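You operate a simulated robot arm through the tools that you are given. There is no shell and no other tool. Be economical: measure what you need, move in short steps, check, and stop when the job is done.

You are at the controls of a simulated robot arm. One attempt, no reset.

Task
Take the wooden brush on the top of the low brown box left of the aisle and put it away on the long part of the grey ledge. Take the pink paper tube and put it on the top of the low steel table. Put two of the blue bobbins from the top of the large brown box on the top of the low steel stand. Shut the left bench drawer. Take the black cone from the top of the low steel stand and leave it on the top of the brown-taped white box. Put the red brush on the top of the low brown box left of the aisle. Fetch the grey roller from the top of the tall steel table and set it on the grey plate. Do these in any order. Set down upright: blue bobbin, black cone.

The check looks at the end state, three seconds after you hand in, the way a careful person would. Anything else that was tipped, shoved, dropped, spilled or broken makes it a failure.

Robot
A 6-joint arm with a two-finger gripper on a trunk, on a base that drives. Base frame: it is fixed to the floor where the robot stands at the start and does not move with it; the origin is under the middle of the robot, x ahead of it, y to its left, z up; the surface under the hand at the start is at about z = 0.45. Units: m, degrees, N and s.
With the tool pointing down near the work surface it reaches from about 0.1 to 0.66 m from the robot's upright axis, wherever it stands. Its first joint turns from -166.0 to 166.0 degrees. Places, roughly: black cone [4.75, -3, 0.75]; blue bobbin (5x5x17 cm) [1.5, -2.2, 1]; grey plate (15x15x1 cm) [-2.8, -1.5, 0.9]; grey roller (9x4x4 cm) [-1.6, 2.8, 0.9]; left bench drawer [0.6, 2.6, 0.8]; long part of the grey ledge (15x154 cm) [5.78, 3.2, 0.68]; pink paper tube (10x3x4 cm) [0.8, 0.1, 0.5]; red brush (12x5x6 cm) [4.6, -2.8, 0.6]; top of the brown-taped white box [2.4, -2.7, 0.5]; top of the low brown box left of the aisle [0.7, 0.1, 0.4]; top of the low steel stand [4.7, -2.8, 0.6]; top of the low steel table [2.4, -4.4, 0.7]; wooden brush (5x8x8 cm) [0.5, 0, 0.5]. Payload 1.57 kg.
Tool frame: the origin (TCP) lies between the finger pads and is the grasp point; the fingertips stand 0.021 m ahead of it; z points along the fingers, y is the line along which they close. The gripper opens to 0.07 m. The gripper's body begins 0.05 m behind the TCP.
Orientation is that of the tool frame in the base frame, as [roll, pitch, yaw] about the fixed x, y, z axes, in that order (R = Rz(yaw) Ry(pitch) Rx(roll)). With the fingers straight down and closing along the base's y, the tool's x points along the base's -x, its y along +y and its z along -z.

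Tools
- The arm moves only by the tool play_rows. Its argument "steps" is a list of rows, each an object of numbers (a shift or turn left out is 0, a gripper value left out holds the last): "hand": the finger opening in m, from 0 to 0.07; "x", "y", "z": the shift along the tool's x, y, z in m; "wx", "wy", "wz": the turn, a rotation vector about the tool's x, y, z in degrees. In form: [{"hand": .., "x": .., "y": .., "z": .., "wx": .., "wy": .., "wz": ..}, ...]. A call has 1 to 10 rows; each row shifts and turns the commanded pose from where the row before left it, along the tool's axes as they then stand. Each row takes 0.2 s and may step no farther than 0.05 m and 8.6 degrees from the row before; otherwise, or with a gripper value out of range, the whole call is refused. A pose out of reach is approached as far as the arm can. The call stops where the force on the tool passes 40 N (or 10 N more than at its start, if that is more) or the arm is blocked; 0.2 s more then pass. Each finger halts on what it meets, pressing with about 30 N; the grip force reading is that of the motor and also rises with nothing between the fingers. The clock runs only during rows and for 0.2 s after the last one: add rows that do not move to give the fingers time. The reply holds the time, the measured pose of the TCP, the force on the tool along the base axes, the opening and the grip force, in the units named above and with some noise, with the torque about the TCP (base axes, N m) and any sound that the robot's microphone picked up.
- Cameras (640 x 400 px; columns grow to the right, rows downward): "scene" is now at [0.0014, 0.144, 1.4619]; the picture's right is [-0.20, -0.98, 0.00], its down [-0.88, 0.18, -0.43] and it looks along [0.42, -0.09, -0.90] (base axes); focal length 283 px, centre (320, 200). "wrist" rides on the gripper at [0.079, 0.004, -0.081] in the tool frame; the picture's right is [-0.05, 1.00, 0.00], its down [-0.67, -0.04, -0.75] and it looks along [-0.74, -0.04, 0.67] (tool axes); focal length 256 px, centre (320, 200). There is no depth. A picture from a camera that has moved, and an enlarged one, comes with that camera's place and axes in the base frame and with its lens.
- get_image(camera): a new picture of that camera. The clock stands still meanwhile.
- steer(legs): drives the robot by 1 to 6 legs, each [ahead, left, turn to the left] in m, m and degrees, along the robot's own axes; the way and the turn of a leg run together, so that a leg with both is an arc; at most 1.5 m and 180 degrees a leg. The arm and the cameras ride along, it lands a little off, and it stops where it bumps. It gives what a move gives.
- turn_head(pan, tilt): turns the head with the scene camera to pan (to the left, within 155 degrees either way) and tilt (down, from -29 to 69), counted from straight ahead of the robot. It gives what a move gives.
- close_up(camera, box): a new picture of the part [left, top, right, bottom] of that camera's present view, enlarged. The clock stands still meanwhile.
- close_job(): hands the job in; it is judged then, once.

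Work in short steps. Places have to be worked out from the pictures, the camera data and where the tool is seen: move nearer, look again, correct. Check each grasp and each placing, and mend what went wrong. You have 217 turns and 210 pictures in all, those below and enlarged ones among them. Open the gripper and draw the arm clear of the work before you hand the job in, unless the task says otherwise.

The tools are called after "Call:" by a JSON object that holds its "fn" and its "kwargs". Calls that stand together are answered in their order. play_rows: Moves the arm, as the interface text tells. Its arguments: {"type":"object","properties":{"steps":{"type":"array"}},"required":["steps"]} The other tools are called the same way: steer (legs) drives the base; turn_head (pan, tilt) turns the head that bears the scene camera; get_image (camera) takes a picture; close_up (camera, box) takes an enlarged picture of a part of a camera's view; close_job () hands the job in.

At the start:

```text
time_s: 0.0
position: [0.4016, 0.0088, 0.7251]
tool_rot: [-179.9, 0.1, 179.9]
force: [-0.4, -0.7, 0.4]
ft_torque: [0.01, 0.0, 0.0]
grip_width: 0.07
finger_force: 0.1
robot x, y, heading: [0.0026, -0.0013, -0.2]
head pan, tilt: [-11.3, 64.3]
```

scene: 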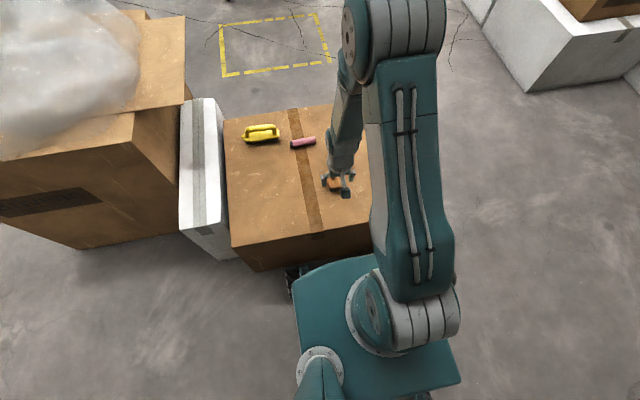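
wrist: 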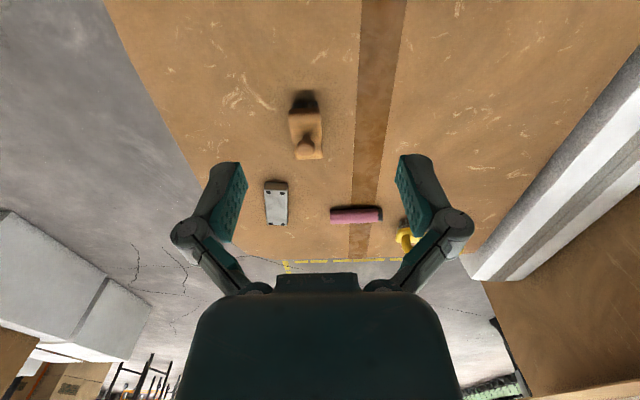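

I'll look closer at the objects on the box in front before grasping anything.

Call:
{"fn": "close_up", "kwargs": {"camera": "wrist", "box": [220, 60, 460, 260]}}

Call:
{"fn": "close_up", "kwargs": {"camera": "scene", "box": [200, 90, 400, 270]}}

Call:
{"fn": "turn_head", "kwargs": {"pan": 0, "tilt": 20}}

Call:
{"fn": "get_image", "kwargs": {"camera": "scene"}}

```text
2.00 times, centred on (340, 160) of wrist
camera zoom: at [0.3222, 0.0122, 0.8076], right [0.05, 1.0, 0.0], down [0.67, -0.04, 0.74], along [0.74, -0.04, -0.67], focal length 512 px, centre (280, 280)
```

zoom: 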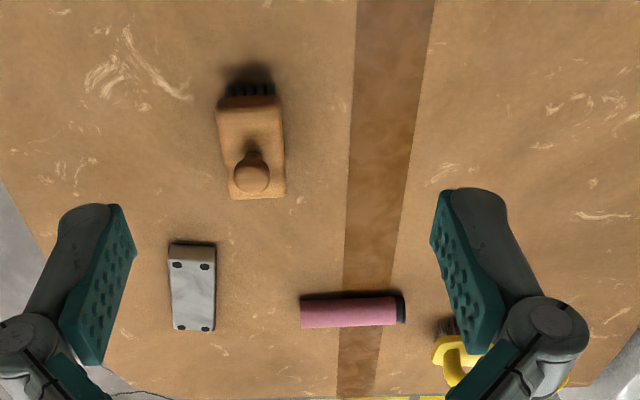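

```text
2.22 times, centred on (300, 180) of scene
camera zoom: at [0.0014, 0.144, 1.4619], right [-0.2, -0.98, 0.0], down [-0.88, 0.18, -0.43], along [0.42, -0.09, -0.9], focal length 629 px, centre (364, 244)
```

zoom: 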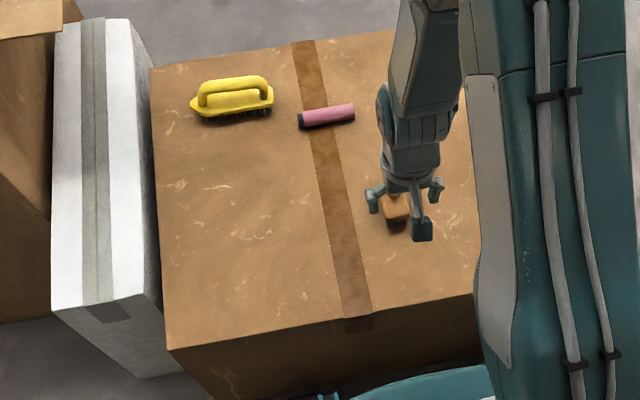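

```text
time_s: 1.1
position: [0.4015, 0.0084, 0.726]
tool_rot: [179.9, -0.1, 179.9]
force: [-0.5, 0.3, 0.3]
ft_torque: [-0.02, 0.03, 0.02]
grip_width: 0.07
finger_force: 0.0
robot x, y, heading: [0.0029, 0.0019, 0.1]
head pan, tilt: [0.0, 20.0]
```

```text
205 pictures are left
camera scene: at [0.0341, 0.1561, 1.5247], right [0.0, -1.0, 0.0], down [-0.34, 0.0, -0.94], along [0.94, 0.0, -0.34], focal length 283 px, centre (320, 200)
```

scene: 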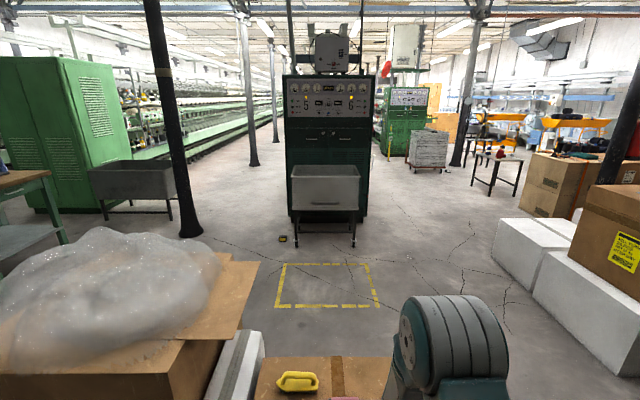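

The room is large. I'll look round to map it before moving anything.

Call:
{"fn": "turn_head", "kwargs": {"pan": -60, "tilt": 20}}

Call:
{"fn": "get_image", "kwargs": {"camera": "scene"}}

Call:
{"fn": "turn_head", "kwargs": {"pan": -130, "tilt": 20}}

Call:
{"fn": "get_image", "kwargs": {"camera": "scene"}}

Call:
{"fn": "turn_head", "kwargs": {"pan": 60, "tilt": 20}}

Call:
{"fn": "get_image", "kwargs": {"camera": "scene"}}

Call:
{"fn": "turn_head", "kwargs": {"pan": 130, "tilt": 20}}

Call:
{"fn": "get_image", "kwargs": {"camera": "scene"}}

```text
time_s: 2.4
position: [0.4023, 0.0094, 0.7275]
tool_rot: [-180.0, 0.0, -180.0]
force: [0.2, 0.2, -0.6]
ft_torque: [0.01, 0.0, 0.0]
grip_width: 0.0701
finger_force: 0.1
robot x, y, heading: [-0.0009, -0.0, -0.1]
head pan, tilt: [-60.0, 20.0]
```

```text
204 pictures are left
camera scene: at [-0.0124, 0.0755, 1.5249], right [-0.87, -0.5, 0.0], down [-0.17, 0.3, -0.94], along [0.47, -0.81, -0.34], focal length 283 px, centre (320, 200)
```

scene: 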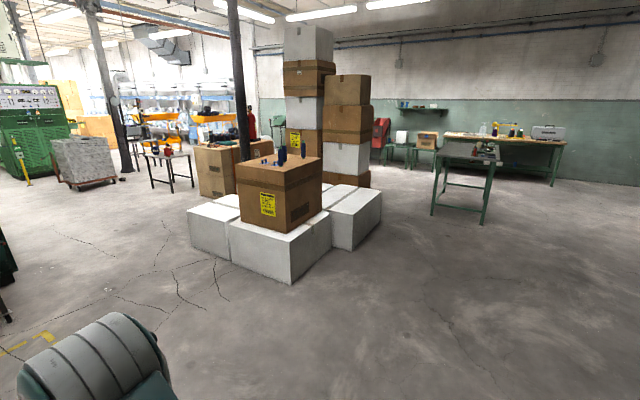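

```text
time_s: 3.8
position: [0.3999, 0.0084, 0.7266]
tool_rot: [-180.0, 0.0, -180.0]
force: [-0.2, 0.1, 0.5]
ft_torque: [0.0, 0.0, 0.0]
grip_width: 0.0701
finger_force: 0.0
robot x, y, heading: [0.0014, 0.0014, -0.1]
head pan, tilt: [-130.0, 20.0]
```

```text
203 pictures are left
camera scene: at [-0.1189, 0.0847, 1.525], right [-0.77, 0.64, 0.0], down [0.22, 0.26, -0.94], along [-0.6, -0.72, -0.34], focal length 283 px, centre (320, 200)
```

scene: 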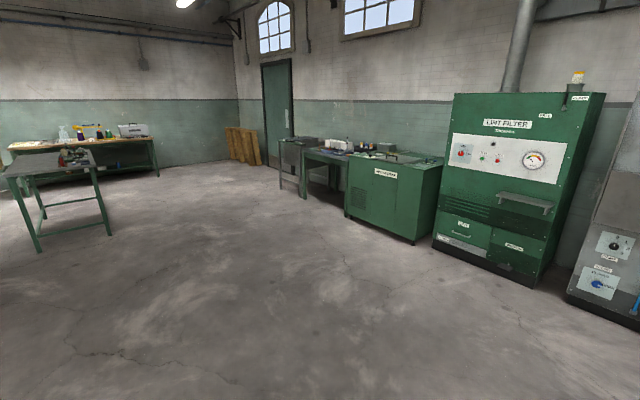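

```text
time_s: 6.6
position: [0.4004, 0.0086, 0.725]
tool_rot: [-179.9, 0.0, 180.0]
force: [0.6, 0.3, 1.0]
ft_torque: [0.01, 0.01, -0.05]
grip_width: 0.07
finger_force: 0.0
robot x, y, heading: [0.0001, -0.0014, 0.4]
head pan, tilt: [60.0, 20.0]
```

```text
202 pictures are left
camera scene: at [-0.0124, 0.2367, 1.5247], right [0.87, -0.5, 0.0], down [-0.17, -0.3, -0.94], along [0.47, 0.81, -0.34], focal length 283 px, centre (320, 200)
```

scene: 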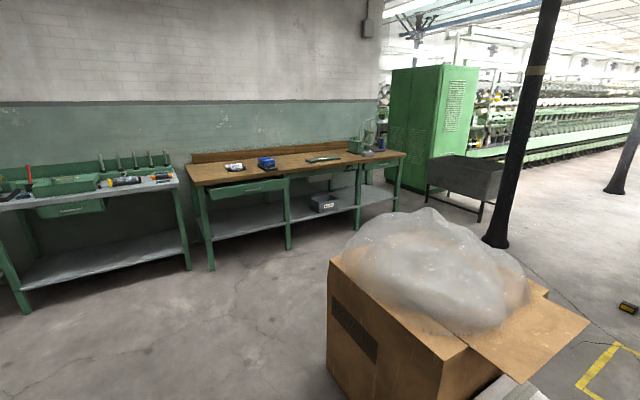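

```text
time_s: 8.0
position: [0.4013, 0.0089, 0.726]
tool_rot: [180.0, 0.0, 180.0]
force: [0.0, 0.1, -0.2]
ft_torque: [0.0, -0.02, -0.01]
grip_width: 0.0701
finger_force: 0.1
robot x, y, heading: [-0.0016, -0.0006, -0.1]
head pan, tilt: [130.0, 20.0]
```

```text
201 pictures are left
camera scene: at [-0.1189, 0.2275, 1.5249], right [0.77, 0.64, 0.0], down [0.22, -0.26, -0.94], along [-0.6, 0.72, -0.34], focal length 283 px, centre (320, 200)
```

scene: 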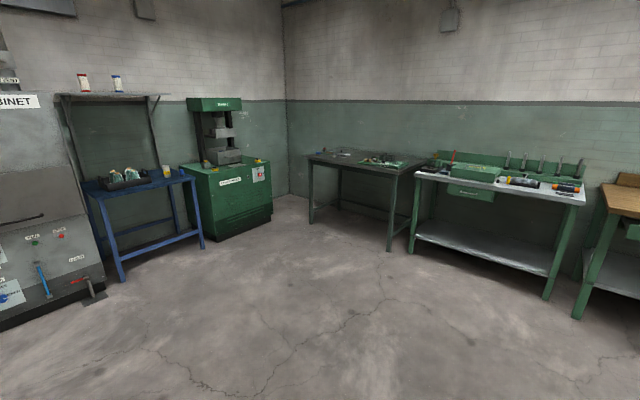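

The brush block sits near (0.534, -0.02), turned almost square to the robot. I'll move above it and look again.

Call:
{"fn": "play_rows", "kwargs": {"steps": [{"x": -0.045, "y": -0.01, "z": 0.02}, {"x": -0.045, "y": -0.01, "z": 0.03}, {"x": -0.042, "y": -0.008, "z": 0.03}, {"z": 0.02}, {}]}}

Call:
{"fn": "get_image", "kwargs": {"camera": "wrist"}}

Call:
{"fn": "turn_head", "kwargs": {"pan": -11.3, "tilt": 55}}

Call:
{"fn": "get_image", "kwargs": {"camera": "scene"}}

```text
refused: row 1 steps farther than a row can; nothing moved
```

```text
200 pictures are left
camera wrist: at [0.3219, 0.0122, 0.8078], right [0.05, 1.0, 0.0], down [0.67, -0.03, 0.74], along [0.74, -0.04, -0.67], focal length 256 px, centre (320, 200)
```

wrist: 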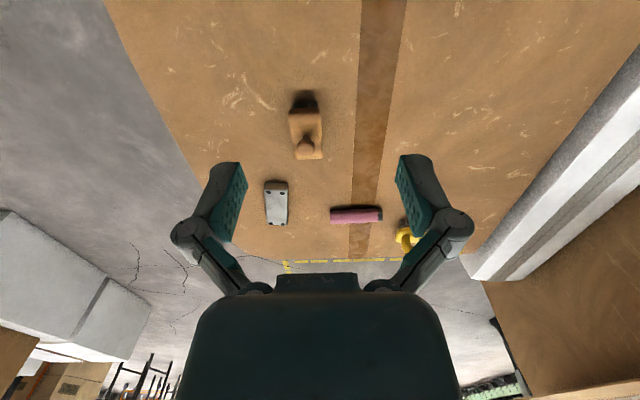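

```text
time_s: 10.3
position: [0.4025, 0.0094, 0.7254]
tool_rot: [-180.0, 0.0, 180.0]
force: [0.4, 0.4, -0.9]
ft_torque: [0.03, -0.04, 0.0]
grip_width: 0.0702
finger_force: 0.1
robot x, y, heading: [0.0018, 0.0008, -0.2]
head pan, tilt: [-11.3, 55.0]
```

```text
199 pictures are left
camera scene: at [0.0117, 0.1419, 1.4727], right [-0.2, -0.98, 0.0], down [-0.8, 0.16, -0.57], along [0.56, -0.11, -0.82], focal length 283 px, centre (320, 200)
```

scene: 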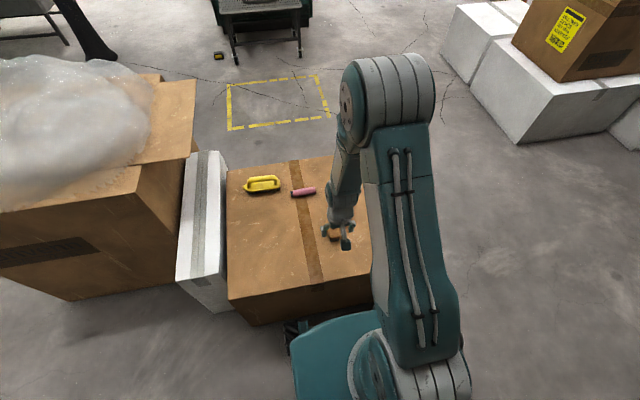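

The step was over the limit, so I'm splitting the same motion into smaller rows.

Call:
{"fn": "play_rows", "kwargs": {"steps": [{"x": -0.033, "y": -0.007, "z": 0.025}, {"x": -0.033, "y": -0.007, "z": 0.025}, {"x": -0.033, "y": -0.007, "z": 0.025}, {"x": -0.033, "y": -0.007, "z": 0.025}, {}]}}

Call:
{"fn": "get_image", "kwargs": {"camera": "wrist"}}

```text
time_s: 11.5
position: [0.5362, -0.0202, 0.6266]
tool_rot: [180.0, 0.0, 180.0]
force: [-0.1, -0.4, -0.7]
ft_torque: [0.0, 0.0, 0.01]
grip_width: 0.0701
finger_force: 0.2
robot x, y, heading: [-0.0005, 0.0008, -0.1]
head pan, tilt: [-11.3, 55.0]
```

```text
198 pictures are left
camera wrist: at [0.4549, -0.0172, 0.7087], right [0.05, 1.0, 0.0], down [0.67, -0.04, 0.74], along [0.74, -0.04, -0.67], focal length 256 px, centre (320, 200)
```

wrist: 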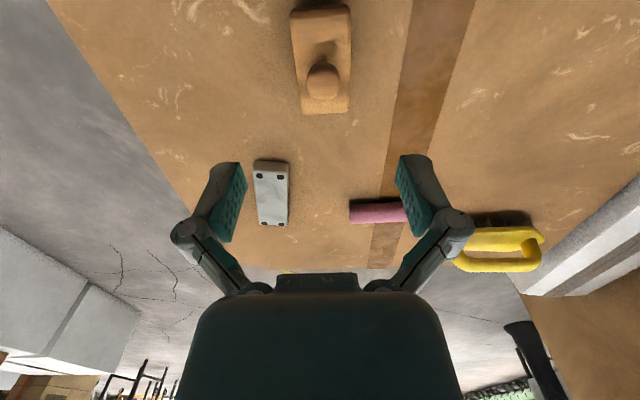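

The brush centre is right under the TCP, at about (0.536, -0.019), with its block top near z = 0.49. I'll descend to about 0.488 and close.

Call:
{"fn": "play_rows", "kwargs": {"steps": [{"z": 0.04}, {"z": 0.04}, {"z": 0.035}, {"z": 0.024}, {}, {"hand": 0.03}, {}, {}, {}]}}

Call:
{"fn": "get_image", "kwargs": {"camera": "wrist"}}

```text
time_s: 13.5
position: [0.5348, -0.0204, 0.4879]
tool_rot: [-179.9, 0.0, -180.0]
force: [1.1, 0.6, 7.4]
ft_torque: [0.02, -0.01, 0.09]
grip_width: 0.0443
finger_force: 29.5
robot x, y, heading: [0.0018, 0.0011, 0.1]
head pan, tilt: [-11.3, 55.0]
```

```text
197 pictures are left
camera wrist: at [0.4554, -0.0162, 0.5699], right [0.05, 1.0, 0.0], down [0.67, -0.04, 0.75], along [0.74, -0.04, -0.67], focal length 256 px, centre (320, 200)
```

wrist: 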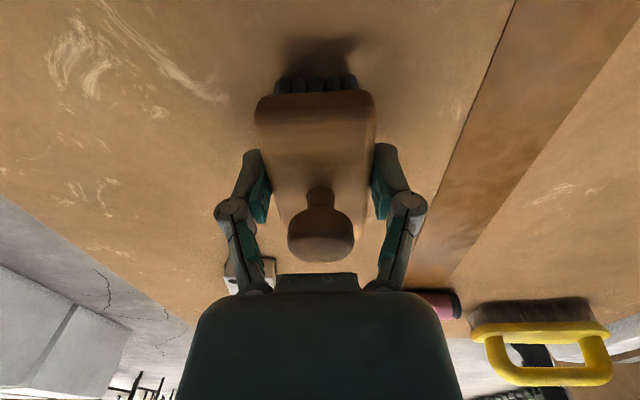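

The brush is gripped (0.044 m wide). I'll lift it and draw it in toward the trunk for driving.

Call:
{"fn": "play_rows", "kwargs": {"steps": [{"z": -0.03}, {"z": -0.045}, {"z": -0.045}, {"z": -0.045}, {"z": -0.045}, {"z": -0.035, "x": 0.03}, {"x": 0.045}, {"x": 0.045}, {"x": 0.045}, {}]}}

Call:
{"fn": "turn_head", "kwargs": {"pan": 30, "tilt": 30}}

Call:
{"fn": "get_image", "kwargs": {"camera": "scene"}}

Call:
{"fn": "get_image", "kwargs": {"camera": "wrist"}}

```text
time_s: 15.7
position: [0.3666, -0.0207, 0.7316]
tool_rot: [-180.0, 0.0, -180.0]
force: [-1.0, -0.4, -0.9]
ft_torque: [-0.02, -0.03, 0.0]
grip_width: 0.0441
finger_force: 30.1
robot x, y, heading: [-0.0033, -0.0044, 0.1]
head pan, tilt: [-11.3, 55.0]
```

```text
time_s: 16.8
position: [0.3684, -0.0209, 0.7324]
tool_rot: [180.0, 0.0, 180.0]
force: [-0.4, -0.6, -1.1]
ft_torque: [0.0, 0.02, 0.05]
grip_width: 0.0444
finger_force: 29.8
robot x, y, heading: [-0.0009, 0.0007, 0.2]
head pan, tilt: [30.0, 30.0]
```

```text
196 pictures are left
camera scene: at [0.0192, 0.201, 1.5086], right [0.5, -0.87, 0.0], down [-0.43, -0.25, -0.87], along [0.75, 0.43, -0.5], focal length 283 px, centre (320, 200)
```

scene: 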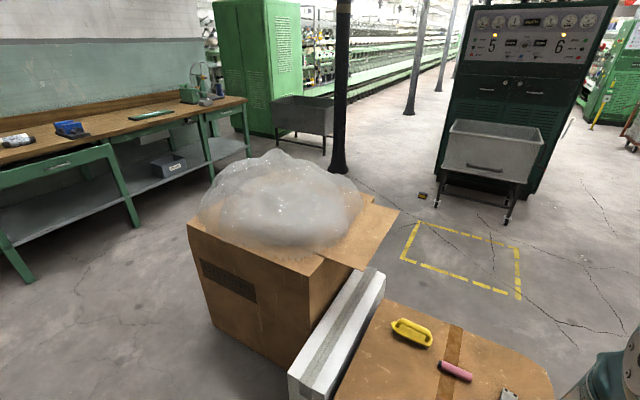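

```text
195 pictures are left
camera wrist: at [0.2879, -0.0178, 0.8139], right [0.05, 1.0, 0.0], down [0.67, -0.04, 0.74], along [0.74, -0.04, -0.67], focal length 256 px, centre (320, 200)
```

wrist: 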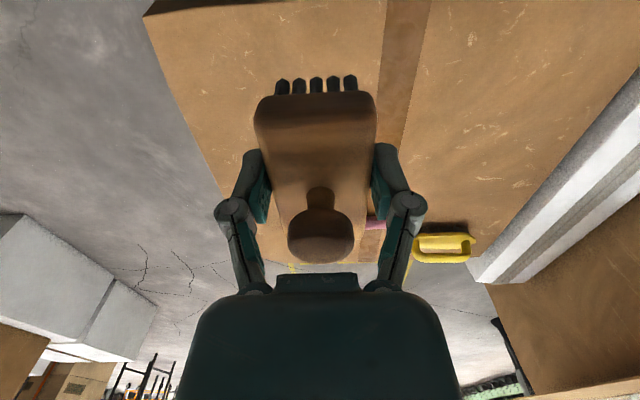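

The brush is held cleanly. I'll back off, pass right of the low box, and go up the gap between the box and the trolley, checking as I go.

Call:
{"fn": "steer", "kwargs": {"legs": [[-0.3, 0, 0], [0, -0.85, 0], [1.5, 0, 0], [0.8, 0, 0], [0, 0, 90]]}}

Call:
{"fn": "turn_head", "kwargs": {"pan": -20, "tilt": 25}}

Call:
{"fn": "get_image", "kwargs": {"camera": "scene"}}

```text
time_s: 37.8
position: [2.0176, -0.506, 0.7317]
tool_rot: [180.0, 0.1, -89.0]
force: [0.3, 1.0, -0.7]
ft_torque: [-0.01, 0.02, -0.02]
grip_width: 0.0443
finger_force: 30.1
robot x, y, heading: [2.0017, -0.8745, 91.3]
head pan, tilt: [30.0, 30.0]
```

```text
time_s: 39.0
position: [2.0184, -0.5057, 0.7321]
tool_rot: [180.0, 0.0, -89.0]
force: [-0.1, -0.4, -0.6]
ft_torque: [0.01, 0.01, 0.0]
grip_width: 0.0443
finger_force: 30.2
robot x, y, heading: [2.0028, -0.8699, 90.9]
head pan, tilt: [-20.0, 25.0]
```

```text
194 pictures are left
camera scene: at [1.8781, -0.8459, 1.5167], right [0.95, -0.32, 0.0], down [-0.14, -0.4, -0.91], along [0.29, 0.86, -0.42], focal length 283 px, centre (320, 200)
```

scene: 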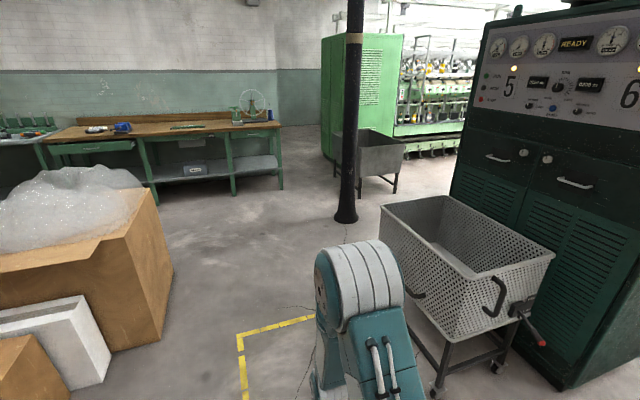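

The trolley's near corner is at x ≈ 2.74 and the way ahead is clear. I'll drive ahead, turn right and view the gap by the pillar.

Call:
{"fn": "steer", "kwargs": {"legs": [[1.5, 0.03, 0], [0.5, 0, 0], [0, 0, -91]]}}

Call:
{"fn": "turn_head", "kwargs": {"pan": 0, "tilt": 20}}

Call:
{"fn": "get_image", "kwargs": {"camera": "scene"}}

```text
refused: leg 1 is longer than a leg can be; nothing moved
```

```text
time_s: 39.8
position: [2.0167, -0.5054, 0.7328]
tool_rot: [-180.0, 0.0, -89.0]
force: [0.0, 0.5, -1.2]
ft_torque: [0.02, -0.04, 0.01]
grip_width: 0.0441
finger_force: 30.0
robot x, y, heading: [2.0032, -0.8724, 91.0]
head pan, tilt: [0.0, 20.0]
```

```text
193 pictures are left
camera scene: at [1.8466, -0.8399, 1.5247], right [1.0, 0.02, 0.0], down [0.01, -0.34, -0.94], along [-0.02, 0.94, -0.34], focal length 283 px, centre (320, 200)
```

scene: 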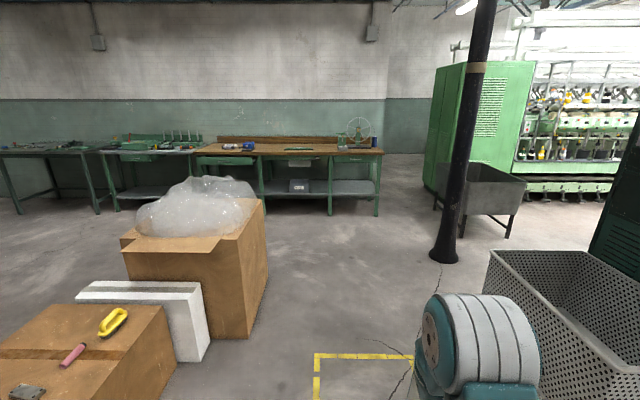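

The leg was over the limit by a hair, so I'm repeating it in two shorter legs.

Call:
{"fn": "steer", "kwargs": {"legs": [[1.0, 0.02, 0], [1.0, 0.02, 0], [0, 0, -91]]}}

Call:
{"fn": "get_image", "kwargs": {"camera": "scene"}}

```text
time_s: 53.7
position: [2.2887, 1.1269, 0.7329]
tool_rot: [-180.0, -0.1, -179.2]
force: [0.0, 0.1, -0.8]
ft_torque: [-0.01, 0.01, 0.02]
grip_width: 0.0445
finger_force: 30.4
robot x, y, heading: [1.9193, 1.143, 1.1]
head pan, tilt: [0.0, 20.0]
```

```text
192 pictures are left
camera scene: at [1.9531, 1.2996, 1.5248], right [0.01, -1.0, 0.0], down [-0.34, -0.01, -0.94], along [0.94, 0.01, -0.34], focal length 283 px, centre (320, 200)
```

scene: 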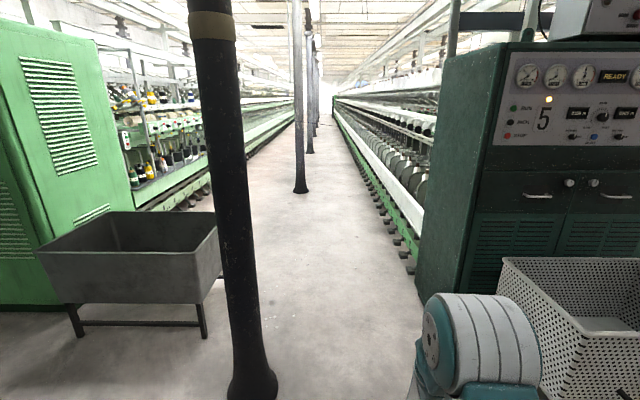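

The gap lies between the pillar (y ≈ 1.6) and the cabinet (y ≈ 0.5), and I'm nearly centred at y = 1.14. I'll drive up the aisle and then look left at the ledge.

Call:
{"fn": "steer", "kwargs": {"legs": [[1.4, -0.08, 0], [1.4, -0.03, 0], [0.3, 0, 0]]}}

Call:
{"fn": "turn_head", "kwargs": {"pan": 60, "tilt": 20}}

Call:
{"fn": "get_image", "kwargs": {"camera": "scene"}}

```text
time_s: 68.6
position: [5.3225, 1.0489, 0.7332]
tool_rot: [180.0, 0.0, -179.0]
force: [-0.1, 0.3, -2.0]
ft_torque: [0.03, 0.02, 0.02]
grip_width: 0.0444
finger_force: 30.5
robot x, y, heading: [4.9582, 1.0616, 0.6]
head pan, tilt: [0.0, 20.0]
```

```text
time_s: 69.9
position: [5.3231, 1.0489, 0.7327]
tool_rot: [-180.0, 0.0, -179.0]
force: [0.2, 0.6, -0.4]
ft_torque: [-0.04, 0.05, -0.02]
grip_width: 0.0443
finger_force: 29.8
robot x, y, heading: [4.955, 1.0655, 1.1]
head pan, tilt: [60.0, 20.0]
```

```text
191 pictures are left
camera scene: at [4.9393, 1.3005, 1.5248], right [0.87, -0.49, 0.0], down [-0.17, -0.3, -0.94], along [0.46, 0.82, -0.34], focal length 283 px, centre (320, 200)
```

scene: 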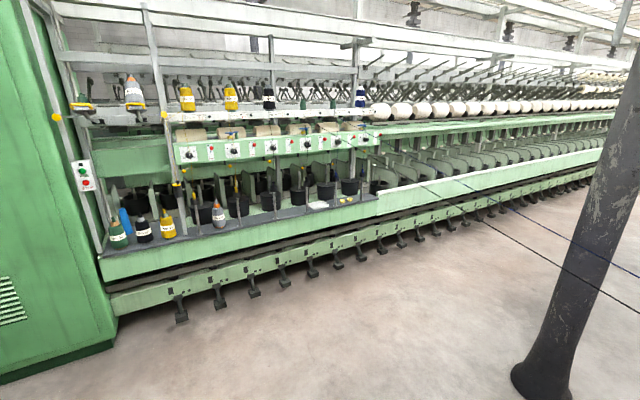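

The dark grey ledge along the creel front matches the given place. I'll zoom in to find free room on it.

Call:
{"fn": "close_up", "kwargs": {"camera": "scene", "box": [90, 150, 400, 290]}}

```text
2.06 times, centred on (245, 220) of scene
camera zoom: at [4.9393, 1.3005, 1.5248], right [0.87, -0.49, 0.0], down [-0.17, -0.3, -0.94], along [0.46, 0.82, -0.34], focal length 585 px, centre (475, 159)
```

zoom: 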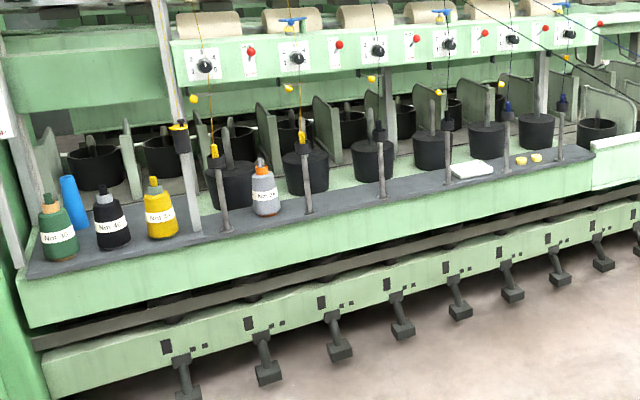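

Thread guide rods stand on the ledge front about every 0.27 m (x ≈ 5.32, 5.58, 5.86), with threads running up from them. I'll aim between two rods at x ≈ 5.72, y ≈ 3.2, and position the base square to the ledge.

Call:
{"fn": "steer", "kwargs": {"legs": [[0.77, -0.02, 0], [0, 0, 89], [1.2, 0, 0]]}}

Call:
{"fn": "turn_head", "kwargs": {"pan": 0, "tilt": 40}}

Call:
{"fn": "get_image", "kwargs": {"camera": "scene"}}

Call:
{"fn": "get_image", "kwargs": {"camera": "wrist"}}

```text
time_s: 83.6
position: [5.7905, 2.6153, 0.7317]
tool_rot: [-180.0, -0.1, -91.9]
force: [-0.4, -0.4, -1.0]
ft_torque: [-0.02, -0.02, 0.0]
grip_width: 0.0443
finger_force: 29.8
robot x, y, heading: [5.7581, 2.2456, 88.3]
head pan, tilt: [60.0, 20.0]
```

```text
time_s: 84.9
position: [5.7899, 2.6158, 0.7332]
tool_rot: [179.9, -0.1, -92.1]
force: [0.2, -1.0, -0.7]
ft_torque: [0.01, -0.01, 0.0]
grip_width: 0.0446
finger_force: 30.0
robot x, y, heading: [5.7564, 2.2535, 88.0]
head pan, tilt: [0.0, 40.0]
```

```text
189 pictures are left
camera scene: at [5.6022, 2.283, 1.4934], right [1.0, -0.03, 0.0], down [-0.02, -0.64, -0.77], along [0.03, 0.76, -0.64], focal length 283 px, centre (320, 200)
```

scene: 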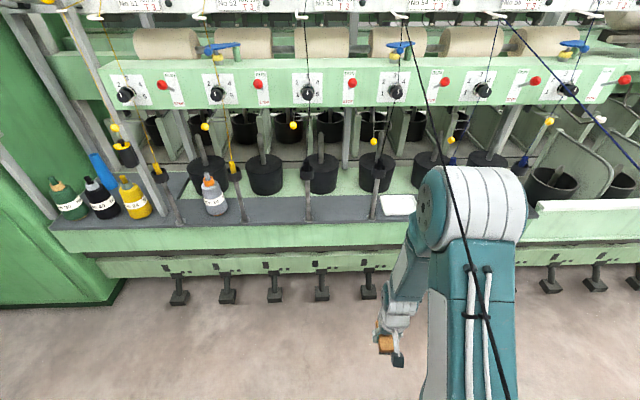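

```text
188 pictures are left
camera wrist: at [5.7832, 2.5352, 0.8146], right [-1.0, 0.09, 0.0], down [0.06, 0.66, 0.74], along [0.07, 0.74, -0.67], focal length 256 px, centre (320, 200)
```

wrist: 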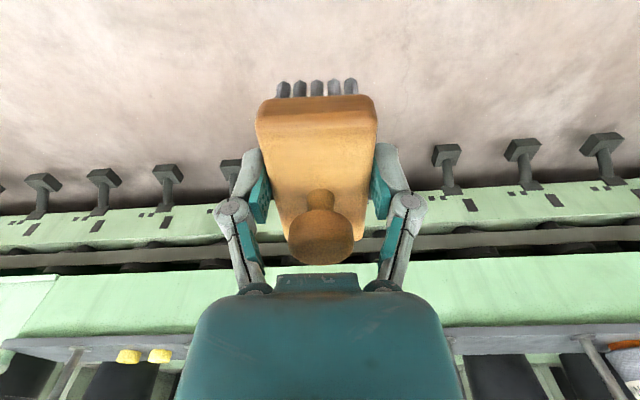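

Rods sit at x ≈ 5.586 and 5.853, and the ledge runs y ≈ 3.10 to 3.26. I'll square up, raise the brush, and drive in to about x = 5.70, y = 2.62.

Call:
{"fn": "play_rows", "kwargs": {"steps": [{"z": -0.04}, {"z": -0.04}, {}]}}

Call:
{"fn": "steer", "kwargs": {"legs": [[0, 0.06, 2], [0.36, 0, 0]]}}

Call:
{"fn": "turn_head", "kwargs": {"pan": 0, "tilt": 50}}

Call:
{"fn": "get_image", "kwargs": {"camera": "scene"}}

Call:
{"fn": "get_image", "kwargs": {"camera": "wrist"}}

```text
time_s: 85.7
position: [5.7901, 2.6175, 0.8128]
tool_rot: [180.0, 0.0, -92.0]
force: [0.3, 0.8, -0.5]
ft_torque: [-0.02, -0.01, -0.02]
grip_width: 0.0443
finger_force: 29.8
robot x, y, heading: [5.7544, 2.2514, 88.0]
head pan, tilt: [0.0, 40.0]
```

```text
time_s: 88.6
position: [5.7121, 2.9865, 0.8114]
tool_rot: [-179.9, 0.0, -89.8]
force: [0.3, 0.5, -1.1]
ft_torque: [-0.01, -0.02, 0.01]
grip_width: 0.0443
finger_force: 31.1
robot x, y, heading: [5.6907, 2.6147, 90.0]
head pan, tilt: [0.0, 40.0]
```

```text
time_s: 89.3
position: [5.7118, 2.9876, 0.8134]
tool_rot: [180.0, 0.0, -89.9]
force: [0.4, -0.4, -0.7]
ft_torque: [0.03, -0.01, -0.02]
grip_width: 0.0443
finger_force: 30.3
robot x, y, heading: [5.6928, 2.6179, 89.9]
head pan, tilt: [0.0, 50.0]
```

```text
187 pictures are left
camera scene: at [5.5349, 2.6379, 1.479], right [1.0, 0.0, 0.0], down [0.0, -0.77, -0.64], along [0.0, 0.64, -0.77], focal length 283 px, centre (320, 200)
```

scene: 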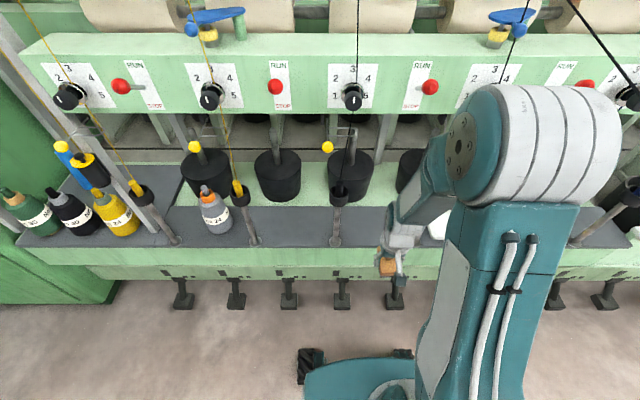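

```text
186 pictures are left
camera wrist: at [5.7081, 2.9063, 0.8939], right [-1.0, 0.05, 0.0], down [0.03, 0.67, 0.74], along [0.04, 0.74, -0.67], focal length 256 px, centre (320, 200)
```

wrist: 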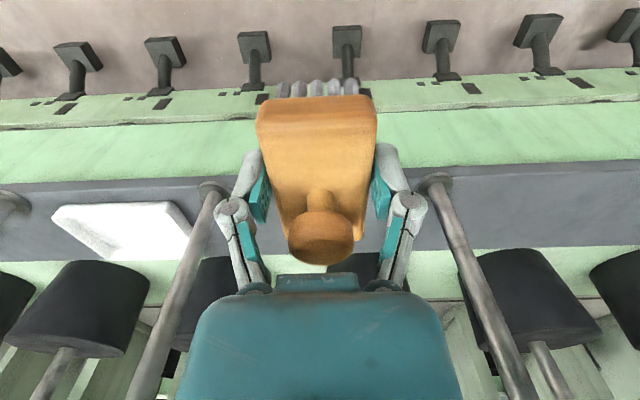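

The panel with knobs overhangs at y ≈ 3.13, z ≥ 1.15, so I want the elbow well back. I'll back the base up 8 cm and reach farther and lower, between the two rods.

Call:
{"fn": "steer", "kwargs": {"legs": [[-0.08, 0, 0]]}}

Call:
{"fn": "play_rows", "kwargs": {"steps": [{"z": 0.03, "x": -0.03, "y": -0.004}, {"z": 0.03, "x": -0.03, "y": -0.004}, {"x": -0.045}, {"x": -0.045}, {"x": -0.045}, {}]}}

Call:
{"fn": "get_image", "kwargs": {"camera": "scene"}}

Call:
{"fn": "get_image", "kwargs": {"camera": "wrist"}}

```text
time_s: 90.4
position: [5.715, 2.9099, 0.8117]
tool_rot: [180.0, 0.1, -89.8]
force: [-0.7, -0.5, -0.3]
ft_torque: [-0.01, -0.01, 0.0]
grip_width: 0.0444
finger_force: 29.9
robot x, y, heading: [5.6905, 2.5386, 89.9]
head pan, tilt: [0.0, 50.0]
```

```text
time_s: 91.8
position: [5.7218, 3.1071, 0.7517]
tool_rot: [180.0, 0.0, -89.9]
force: [-0.8, 0.0, -1.4]
ft_torque: [0.0, -0.02, 0.02]
grip_width: 0.0445
finger_force: 29.8
robot x, y, heading: [5.6917, 2.5399, 90.4]
head pan, tilt: [0.0, 50.0]
```

```text
185 pictures are left
camera scene: at [5.5382, 2.5613, 1.4792], right [1.0, 0.0, 0.0], down [0.0, -0.77, -0.64], along [0.0, 0.64, -0.77], focal length 283 px, centre (320, 200)
```

scene: 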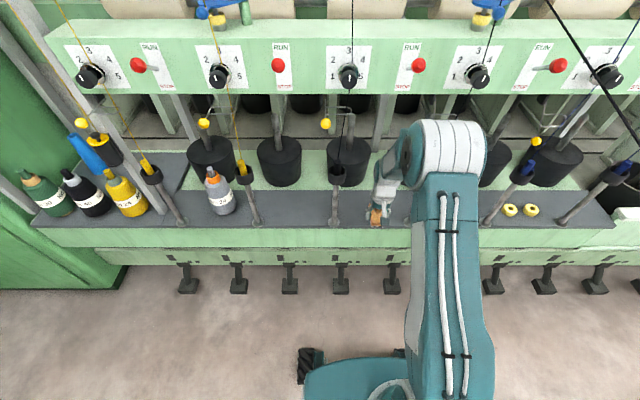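

```text
184 pictures are left
camera wrist: at [5.7176, 3.0261, 0.8325], right [-1.0, 0.05, 0.0], down [0.03, 0.67, 0.74], along [0.04, 0.74, -0.67], focal length 256 px, centre (320, 200)
```

wrist: 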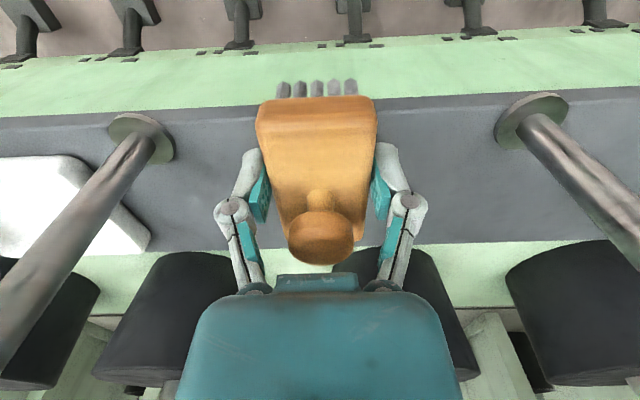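

All clear on both sides. I'll move forward to y ≈ 3.172, then lower gently toward the ledge at about z = 0.68.

Call:
{"fn": "play_rows", "kwargs": {"steps": [{"x": -0.03}, {"x": -0.035}, {}, {"z": 0.02}, {"z": 0.008}, {}]}}

Call:
{"fn": "get_image", "kwargs": {"camera": "wrist"}}

```text
time_s: 93.2
position: [5.7234, 3.1706, 0.7238]
tool_rot: [180.0, 0.1, -89.7]
force: [-0.3, -0.2, -1.1]
ft_torque: [-0.03, -0.01, -0.02]
grip_width: 0.0442
finger_force: 30.0
robot x, y, heading: [5.6935, 2.5418, 90.0]
head pan, tilt: [0.0, 50.0]
```

```text
183 pictures are left
camera wrist: at [5.719, 3.0893, 0.8049], right [-1.0, 0.05, 0.0], down [0.03, 0.67, 0.74], along [0.04, 0.74, -0.67], focal length 256 px, centre (320, 200)
```

wrist: 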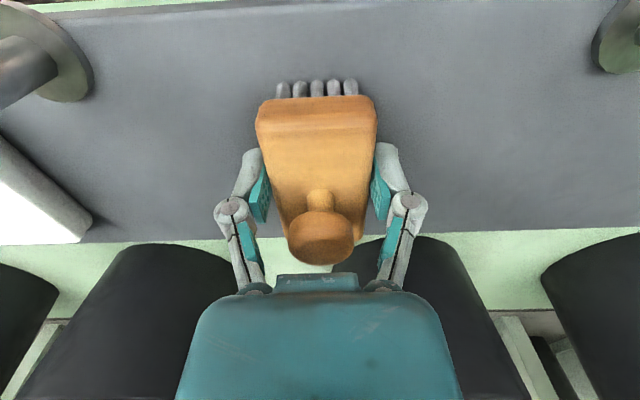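

The ledge top looks nearer z ≈ 0.69, and the brush is well within its width. I'll lower in small steps until contact.

Call:
{"fn": "play_rows", "kwargs": {"steps": [{"z": 0.003, "x": -0.005}, {"z": 0.003, "x": -0.005}, {}]}}

Call:
{"fn": "play_rows", "kwargs": {"steps": [{"z": 0.003}, {}, {}]}}

```text
time_s: 94.0
position: [5.7222, 3.1796, 0.7186]
tool_rot: [179.9, 0.1, -89.8]
force: [-0.3, -3.6, 11.2]
ft_torque: [-0.05, -0.07, -0.01]
grip_width: 0.0446
finger_force: 29.6
robot x, y, heading: [5.6953, 2.5424, 90.0]
head pan, tilt: [0.0, 50.0]
```

```text
time_s: 94.8
position: [5.7217, 3.1808, 0.716]
tool_rot: [179.9, 0.3, -89.8]
force: [3.2, -1.5, 21.8]
ft_torque: [0.01, -0.09, -0.01]
grip_width: 0.0442
finger_force: 30.0
robot x, y, heading: [5.6935, 2.5418, 90.1]
head pan, tilt: [0.0, 50.0]
```

The brush is seated (22 N upward). I'll open, rise straight up, and check.

Call:
{"fn": "play_rows", "kwargs": {"steps": [{"z": -0.003}, {"hand": 0.07}, {}, {}, {"z": -0.03}, {"z": -0.045}, {}]}}

Call:
{"fn": "get_image", "kwargs": {"camera": "wrist"}}

```text
time_s: 96.4
position: [5.7216, 3.1791, 0.7926]
tool_rot: [179.9, 0.0, -89.8]
force: [-0.3, 0.0, 0.5]
ft_torque: [0.03, 0.04, 0.03]
grip_width: 0.0702
finger_force: 0.1
robot x, y, heading: [5.6937, 2.5404, 90.0]
head pan, tilt: [0.0, 50.0]
```

```text
182 pictures are left
camera wrist: at [5.7169, 3.0988, 0.875], right [-1.0, 0.05, 0.0], down [0.03, 0.67, 0.74], along [0.04, 0.74, -0.67], focal length 256 px, centre (320, 200)
```

wrist: 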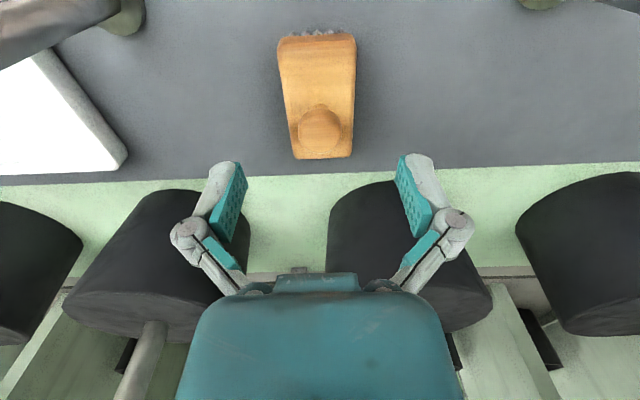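

The brush stands well on the ledge. I'll retract straight back out from between the rods and then reverse out.

Call:
{"fn": "play_rows", "kwargs": {"steps": [{"x": 0.045}, {"x": 0.045}, {"x": 0.045}, {"x": 0.045}, {"x": 0.045}, {"x": 0.04}, {}]}}

Call:
{"fn": "steer", "kwargs": {"legs": [[-1.45, 0, 0], [0, 0, -90], [-1.3, 0, 0], [-1.3, 0, 0], [-1.1, 0, 0]]}}

```text
time_s: 98.0
position: [5.7238, 2.9122, 0.7941]
tool_rot: [179.8, 0.1, -89.9]
force: [0.3, 0.1, -0.3]
ft_torque: [-0.04, -0.03, -0.04]
grip_width: 0.0697
finger_force: 0.1
robot x, y, heading: [5.6947, 2.5415, 90.1]
head pan, tilt: [0.0, 50.0]
```

```text
time_s: 126.6
position: [2.3692, 1.0233, 0.7943]
tool_rot: [179.8, -0.1, -179.5]
force: [-0.5, 0.5, 0.7]
ft_torque: [-0.02, -0.02, -0.01]
grip_width: 0.0698
finger_force: 0.1
robot x, y, heading: [1.9987, 1.0522, 0.7]
head pan, tilt: [0.0, 50.0]
```

No bumps on the way back. I'll now turn right, run down to y ≈ -0.9, and look toward the low steel stand.

Call:
{"fn": "steer", "kwargs": {"legs": [[0, 0, -90.7], [1.0, 0, 0], [0.95, 0, 0], [0, 0, 70]]}}

Call:
{"fn": "turn_head", "kwargs": {"pan": 0, "tilt": 20}}

Call:
{"fn": "get_image", "kwargs": {"camera": "scene"}}

```text
time_s: 143.1
position: [2.3143, -1.0593, 0.7944]
tool_rot: [179.9, 0.0, 157.1]
force: [0.0, -0.3, 0.0]
ft_torque: [0.01, 0.02, -0.01]
grip_width: 0.07
finger_force: 0.1
robot x, y, heading: [1.9863, -0.8853, -23.0]
head pan, tilt: [0.0, 50.0]
```

```text
time_s: 144.0
position: [2.3145, -1.0592, 0.795]
tool_rot: [180.0, -0.1, 157.1]
force: [0.6, -0.5, -0.3]
ft_torque: [0.02, -0.02, 0.01]
grip_width: 0.0701
finger_force: 0.1
robot x, y, heading: [1.9842, -0.8894, -22.6]
head pan, tilt: [0.0, 20.0]
```

```text
181 pictures are left
camera scene: at [2.076, -0.7565, 1.5247], right [-0.39, -0.92, 0.0], down [-0.32, 0.13, -0.94], along [0.86, -0.37, -0.34], focal length 283 px, centre (320, 200)
```

scene: 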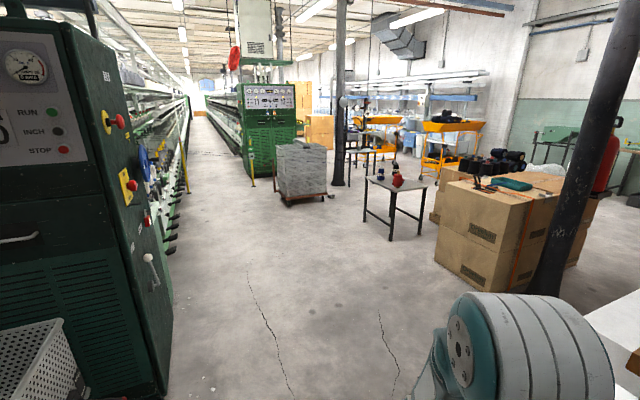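

The stand is in view with items on it. I'll zoom in.

Call:
{"fn": "close_up", "kwargs": {"camera": "scene", "box": [340, 160, 460, 250]}}

```text
4.44 times, centred on (400, 205) of scene
camera zoom: at [2.076, -0.7565, 1.5247], right [-0.39, -0.92, 0.0], down [-0.32, 0.13, -0.94], along [0.86, -0.37, -0.34], focal length 1259 px, centre (-36, 178)
```

zoom: 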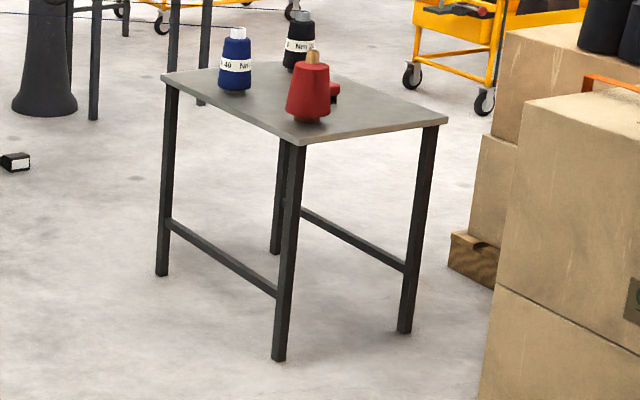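

The stand spans about x 4.35–4.97, y -3.05 to -2.6, top near z = 0.6, holding blue, black and red cones with the red brush behind the red cone. I'll drive to its north side.

Call:
{"fn": "steer", "kwargs": {"legs": [[0, 0, 7.6], [1.35, 0, 0], [1.35, 0, 0], [0, 0, -75]]}}

Call:
{"fn": "turn_head", "kwargs": {"pan": 0, "tilt": 40}}

Call:
{"fn": "get_image", "kwargs": {"camera": "scene"}}

```text
time_s: 161.0
position: [4.5422, -1.9919, 0.7945]
tool_rot: [179.9, -0.1, 88.1]
force: [0.1, 0.3, 0.7]
ft_torque: [0.0, 0.01, -0.03]
grip_width: 0.0699
finger_force: 0.1
robot x, y, heading: [4.5863, -1.6204, -92.2]
head pan, tilt: [0.0, 20.0]
```

```text
time_s: 161.8
position: [4.5431, -1.9919, 0.7944]
tool_rot: [179.9, 0.0, 88.0]
force: [0.2, 0.4, 0.2]
ft_torque: [-0.01, 0.01, 0.01]
grip_width: 0.0698
finger_force: 0.1
robot x, y, heading: [4.5862, -1.6211, -92.0]
head pan, tilt: [0.0, 40.0]
```

```text
179 pictures are left
camera scene: at [4.7385, -1.6526, 1.4934], right [-1.0, 0.03, 0.0], down [0.02, 0.64, -0.77], along [-0.03, -0.77, -0.64], focal length 283 px, centre (320, 200)
```

scene: 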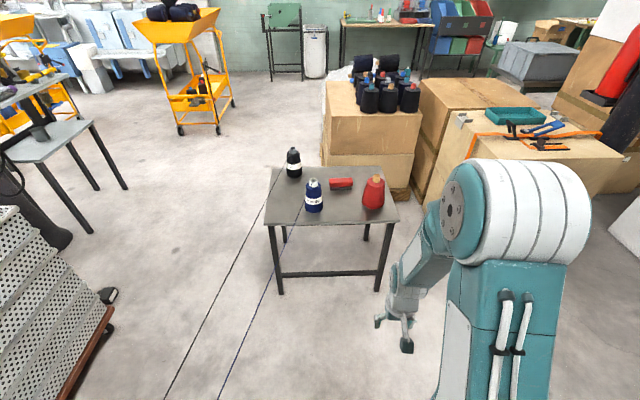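

Call:
{"fn": "close_up", "kwargs": {"camera": "scene", "box": [250, 130, 410, 240]}}

```text
3.64 times, centred on (330, 185) of scene
camera zoom: at [4.7385, -1.6526, 1.4934], right [-1.0, 0.03, 0.0], down [0.02, 0.64, -0.77], along [-0.03, -0.77, -0.64], focal length 1030 px, centre (284, 254)
```

zoom: 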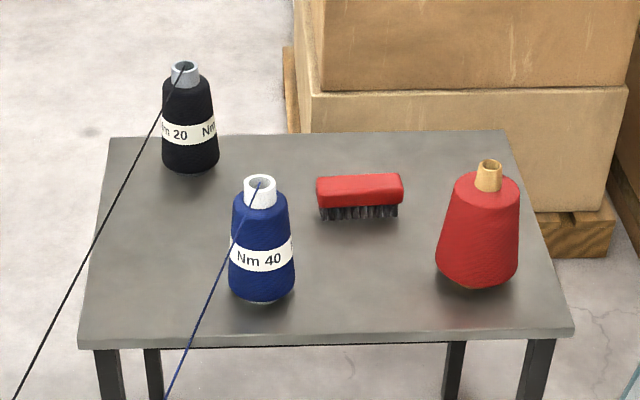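

The red brush lies at about (4.588, -2.83), long axis along x, between the red and blue cones. I'll square up and drive in, then turn the tool 90° so it closes across the 5 cm width.

Call:
{"fn": "steer", "kwargs": {"legs": [[0, 0.02, 2], [0.58, 0, 0]]}}

Call:
{"fn": "play_rows", "kwargs": {"steps": [{"wz": 8.5, "z": -0.03}, {"wz": 8.5, "z": -0.03}, {"wz": 8.5}, {"wz": 8.5}, {"wz": 8.5}, {"wz": 8.5}, {"wz": 8.5}, {"wz": 8.5}, {"wz": 8.5}, {"wz": 8.5}]}}

Call:
{"fn": "get_image", "kwargs": {"camera": "scene"}}

Call:
{"fn": "get_image", "kwargs": {"camera": "wrist"}}

```text
time_s: 165.5
position: [4.5736, -2.5663, 0.7946]
tool_rot: [179.9, 0.0, 89.8]
force: [-0.6, 0.0, -1.4]
ft_torque: [-0.02, -0.02, 0.0]
grip_width: 0.0701
finger_force: 0.1
robot x, y, heading: [4.6068, -2.1914, -90.4]
head pan, tilt: [0.0, 40.0]
```

```text
time_s: 167.7
position: [4.5726, -2.5676, 0.8547]
tool_rot: [180.0, -0.1, 4.7]
force: [-0.1, -1.1, -0.3]
ft_torque: [-0.04, 0.02, 0.01]
grip_width: 0.0698
finger_force: 0.1
robot x, y, heading: [4.6032, -2.1973, -90.3]
head pan, tilt: [0.0, 40.0]
```

```text
177 pictures are left
camera scene: at [4.7586, -2.2219, 1.4934], right [-1.0, 0.0, 0.0], down [0.0, 0.64, -0.77], along [0.0, -0.77, -0.64], focal length 283 px, centre (320, 200)
```

scene: 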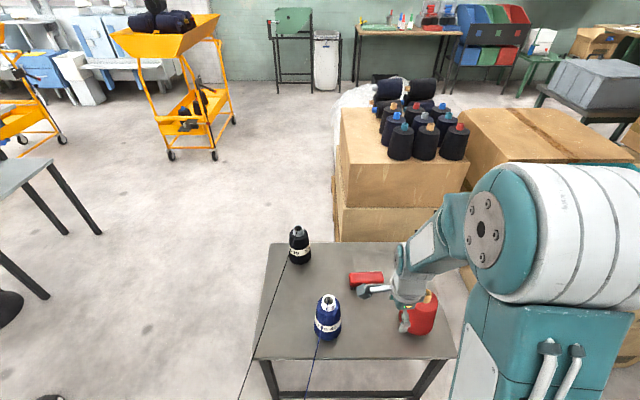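

```text
176 pictures are left
camera wrist: at [4.6517, -2.5665, 0.9366], right [0.03, -1.0, 0.0], down [-0.67, -0.02, 0.74], along [-0.74, -0.02, -0.67], focal length 256 px, centre (320, 200)
```

wrist: 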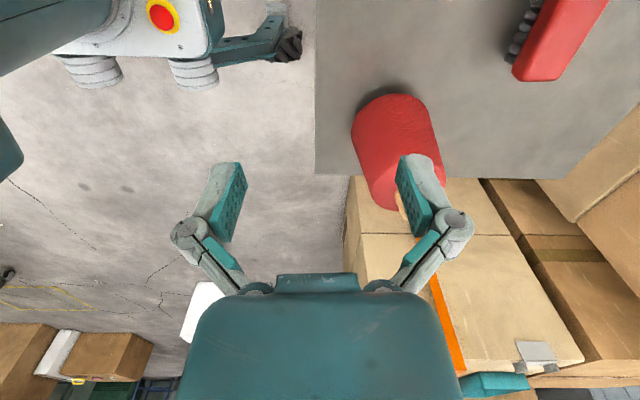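

The brush centre works out at about (4.603, -2.795). I'll finish the turn and move over it at z = 0.85, above the cones.

Call:
{"fn": "play_rows", "kwargs": {"steps": [{"wz": 4.8, "x": 0.015}, {"x": 0.013, "y": 0.04}, {"y": 0.047}, {"y": 0.047}, {"y": 0.047}, {"y": 0.045}, {}]}}

Call:
{"fn": "get_image", "kwargs": {"camera": "wrist"}}

Call:
{"fn": "get_image", "kwargs": {"camera": "scene"}}

```text
time_s: 169.3
position: [4.5989, -2.7931, 0.8551]
tool_rot: [-180.0, -0.1, -0.1]
force: [-0.5, 0.2, 0.1]
ft_torque: [0.01, -0.01, -0.02]
grip_width: 0.0701
finger_force: 0.0
robot x, y, heading: [4.6028, -2.1975, -90.0]
head pan, tilt: [0.0, 40.0]
```

```text
175 pictures are left
camera wrist: at [4.679, -2.7988, 0.937], right [-0.05, -1.0, 0.0], down [-0.67, 0.04, 0.74], along [-0.74, 0.04, -0.67], focal length 256 px, centre (320, 200)
```

wrist: 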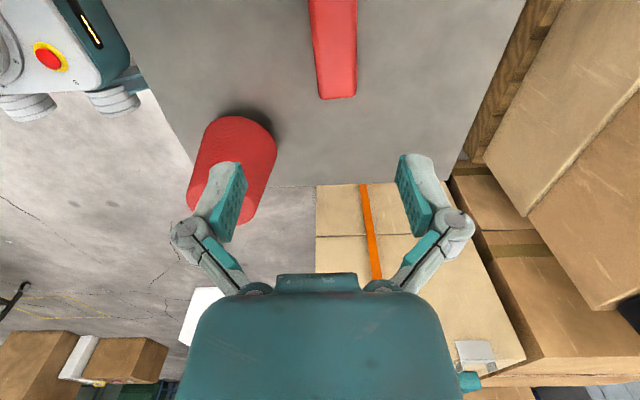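

```text
174 pictures are left
camera scene: at [4.7587, -2.223, 1.4933], right [-1.0, 0.0, 0.0], down [0.0, 0.64, -0.77], along [0.0, -0.77, -0.64], focal length 283 px, centre (320, 200)
```

scene: 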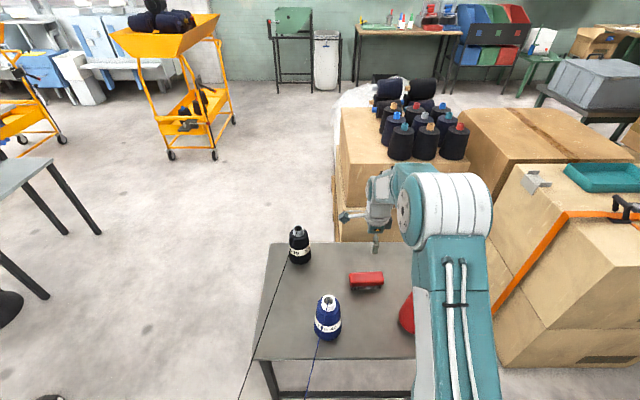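

The brush is aligned with x at y ≈ -2.81. I'll shift 1.7 cm, descend to 0.71, and recheck.

Call:
{"fn": "play_rows", "kwargs": {"steps": [{"y": 0.017, "x": 0.003}, {"z": 0.045}, {"z": 0.045}, {"z": 0.04}, {"z": 0.015}, {}]}}

Call:
{"fn": "get_image", "kwargs": {"camera": "wrist"}}

```text
time_s: 170.7
position: [4.6026, -2.8099, 0.7116]
tool_rot: [-180.0, 0.0, 0.0]
force: [-1.3, 0.0, 0.1]
ft_torque: [0.02, 0.06, 0.03]
grip_width: 0.0701
finger_force: 0.1
robot x, y, heading: [4.604, -2.1954, -90.3]
head pan, tilt: [0.0, 40.0]
```

```text
173 pictures are left
camera wrist: at [4.6822, -2.8152, 0.7924], right [-0.05, -1.0, 0.0], down [-0.67, 0.04, 0.74], along [-0.74, 0.04, -0.67], focal length 256 px, centre (320, 200)
```

wrist: 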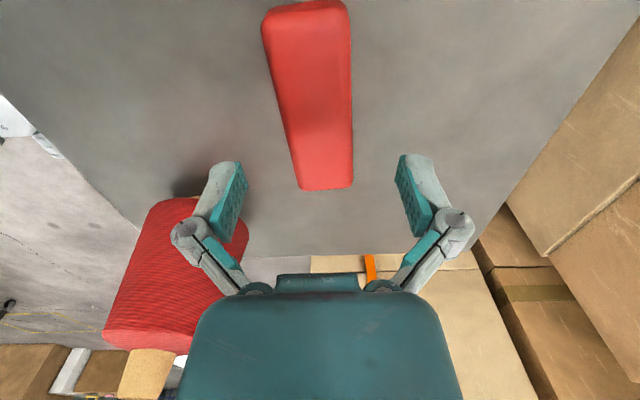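

Aligned. I'll descend to about z = 0.645 and close on the brush back.

Call:
{"fn": "play_rows", "kwargs": {"steps": [{"z": 0.035}, {"z": 0.03}, {}, {"hand": 0.03}, {}, {}, {}]}}

Call:
{"fn": "get_image", "kwargs": {"camera": "wrist"}}

```text
time_s: 172.3
position: [4.605, -2.811, 0.646]
tool_rot: [179.9, -0.1, -0.1]
force: [1.0, 2.1, 20.3]
ft_torque: [0.06, -0.02, 0.18]
grip_width: 0.0447
finger_force: 30.4
robot x, y, heading: [4.6074, -2.192, -90.4]
head pan, tilt: [0.0, 40.0]
```

```text
172 pictures are left
camera wrist: at [4.6841, -2.8159, 0.7277], right [-0.05, -1.0, 0.0], down [-0.67, 0.04, 0.74], along [-0.74, 0.04, -0.67], focal length 256 px, centre (320, 200)
```

wrist: 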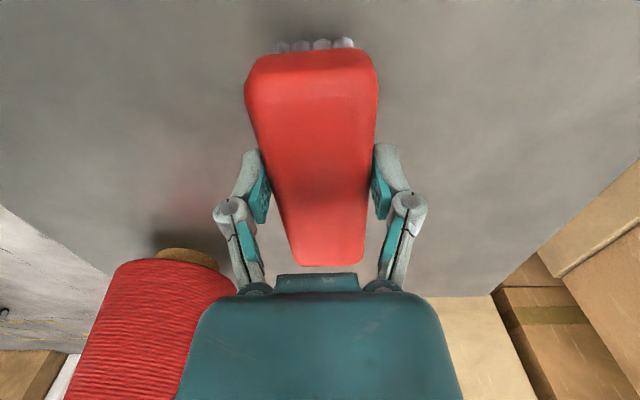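

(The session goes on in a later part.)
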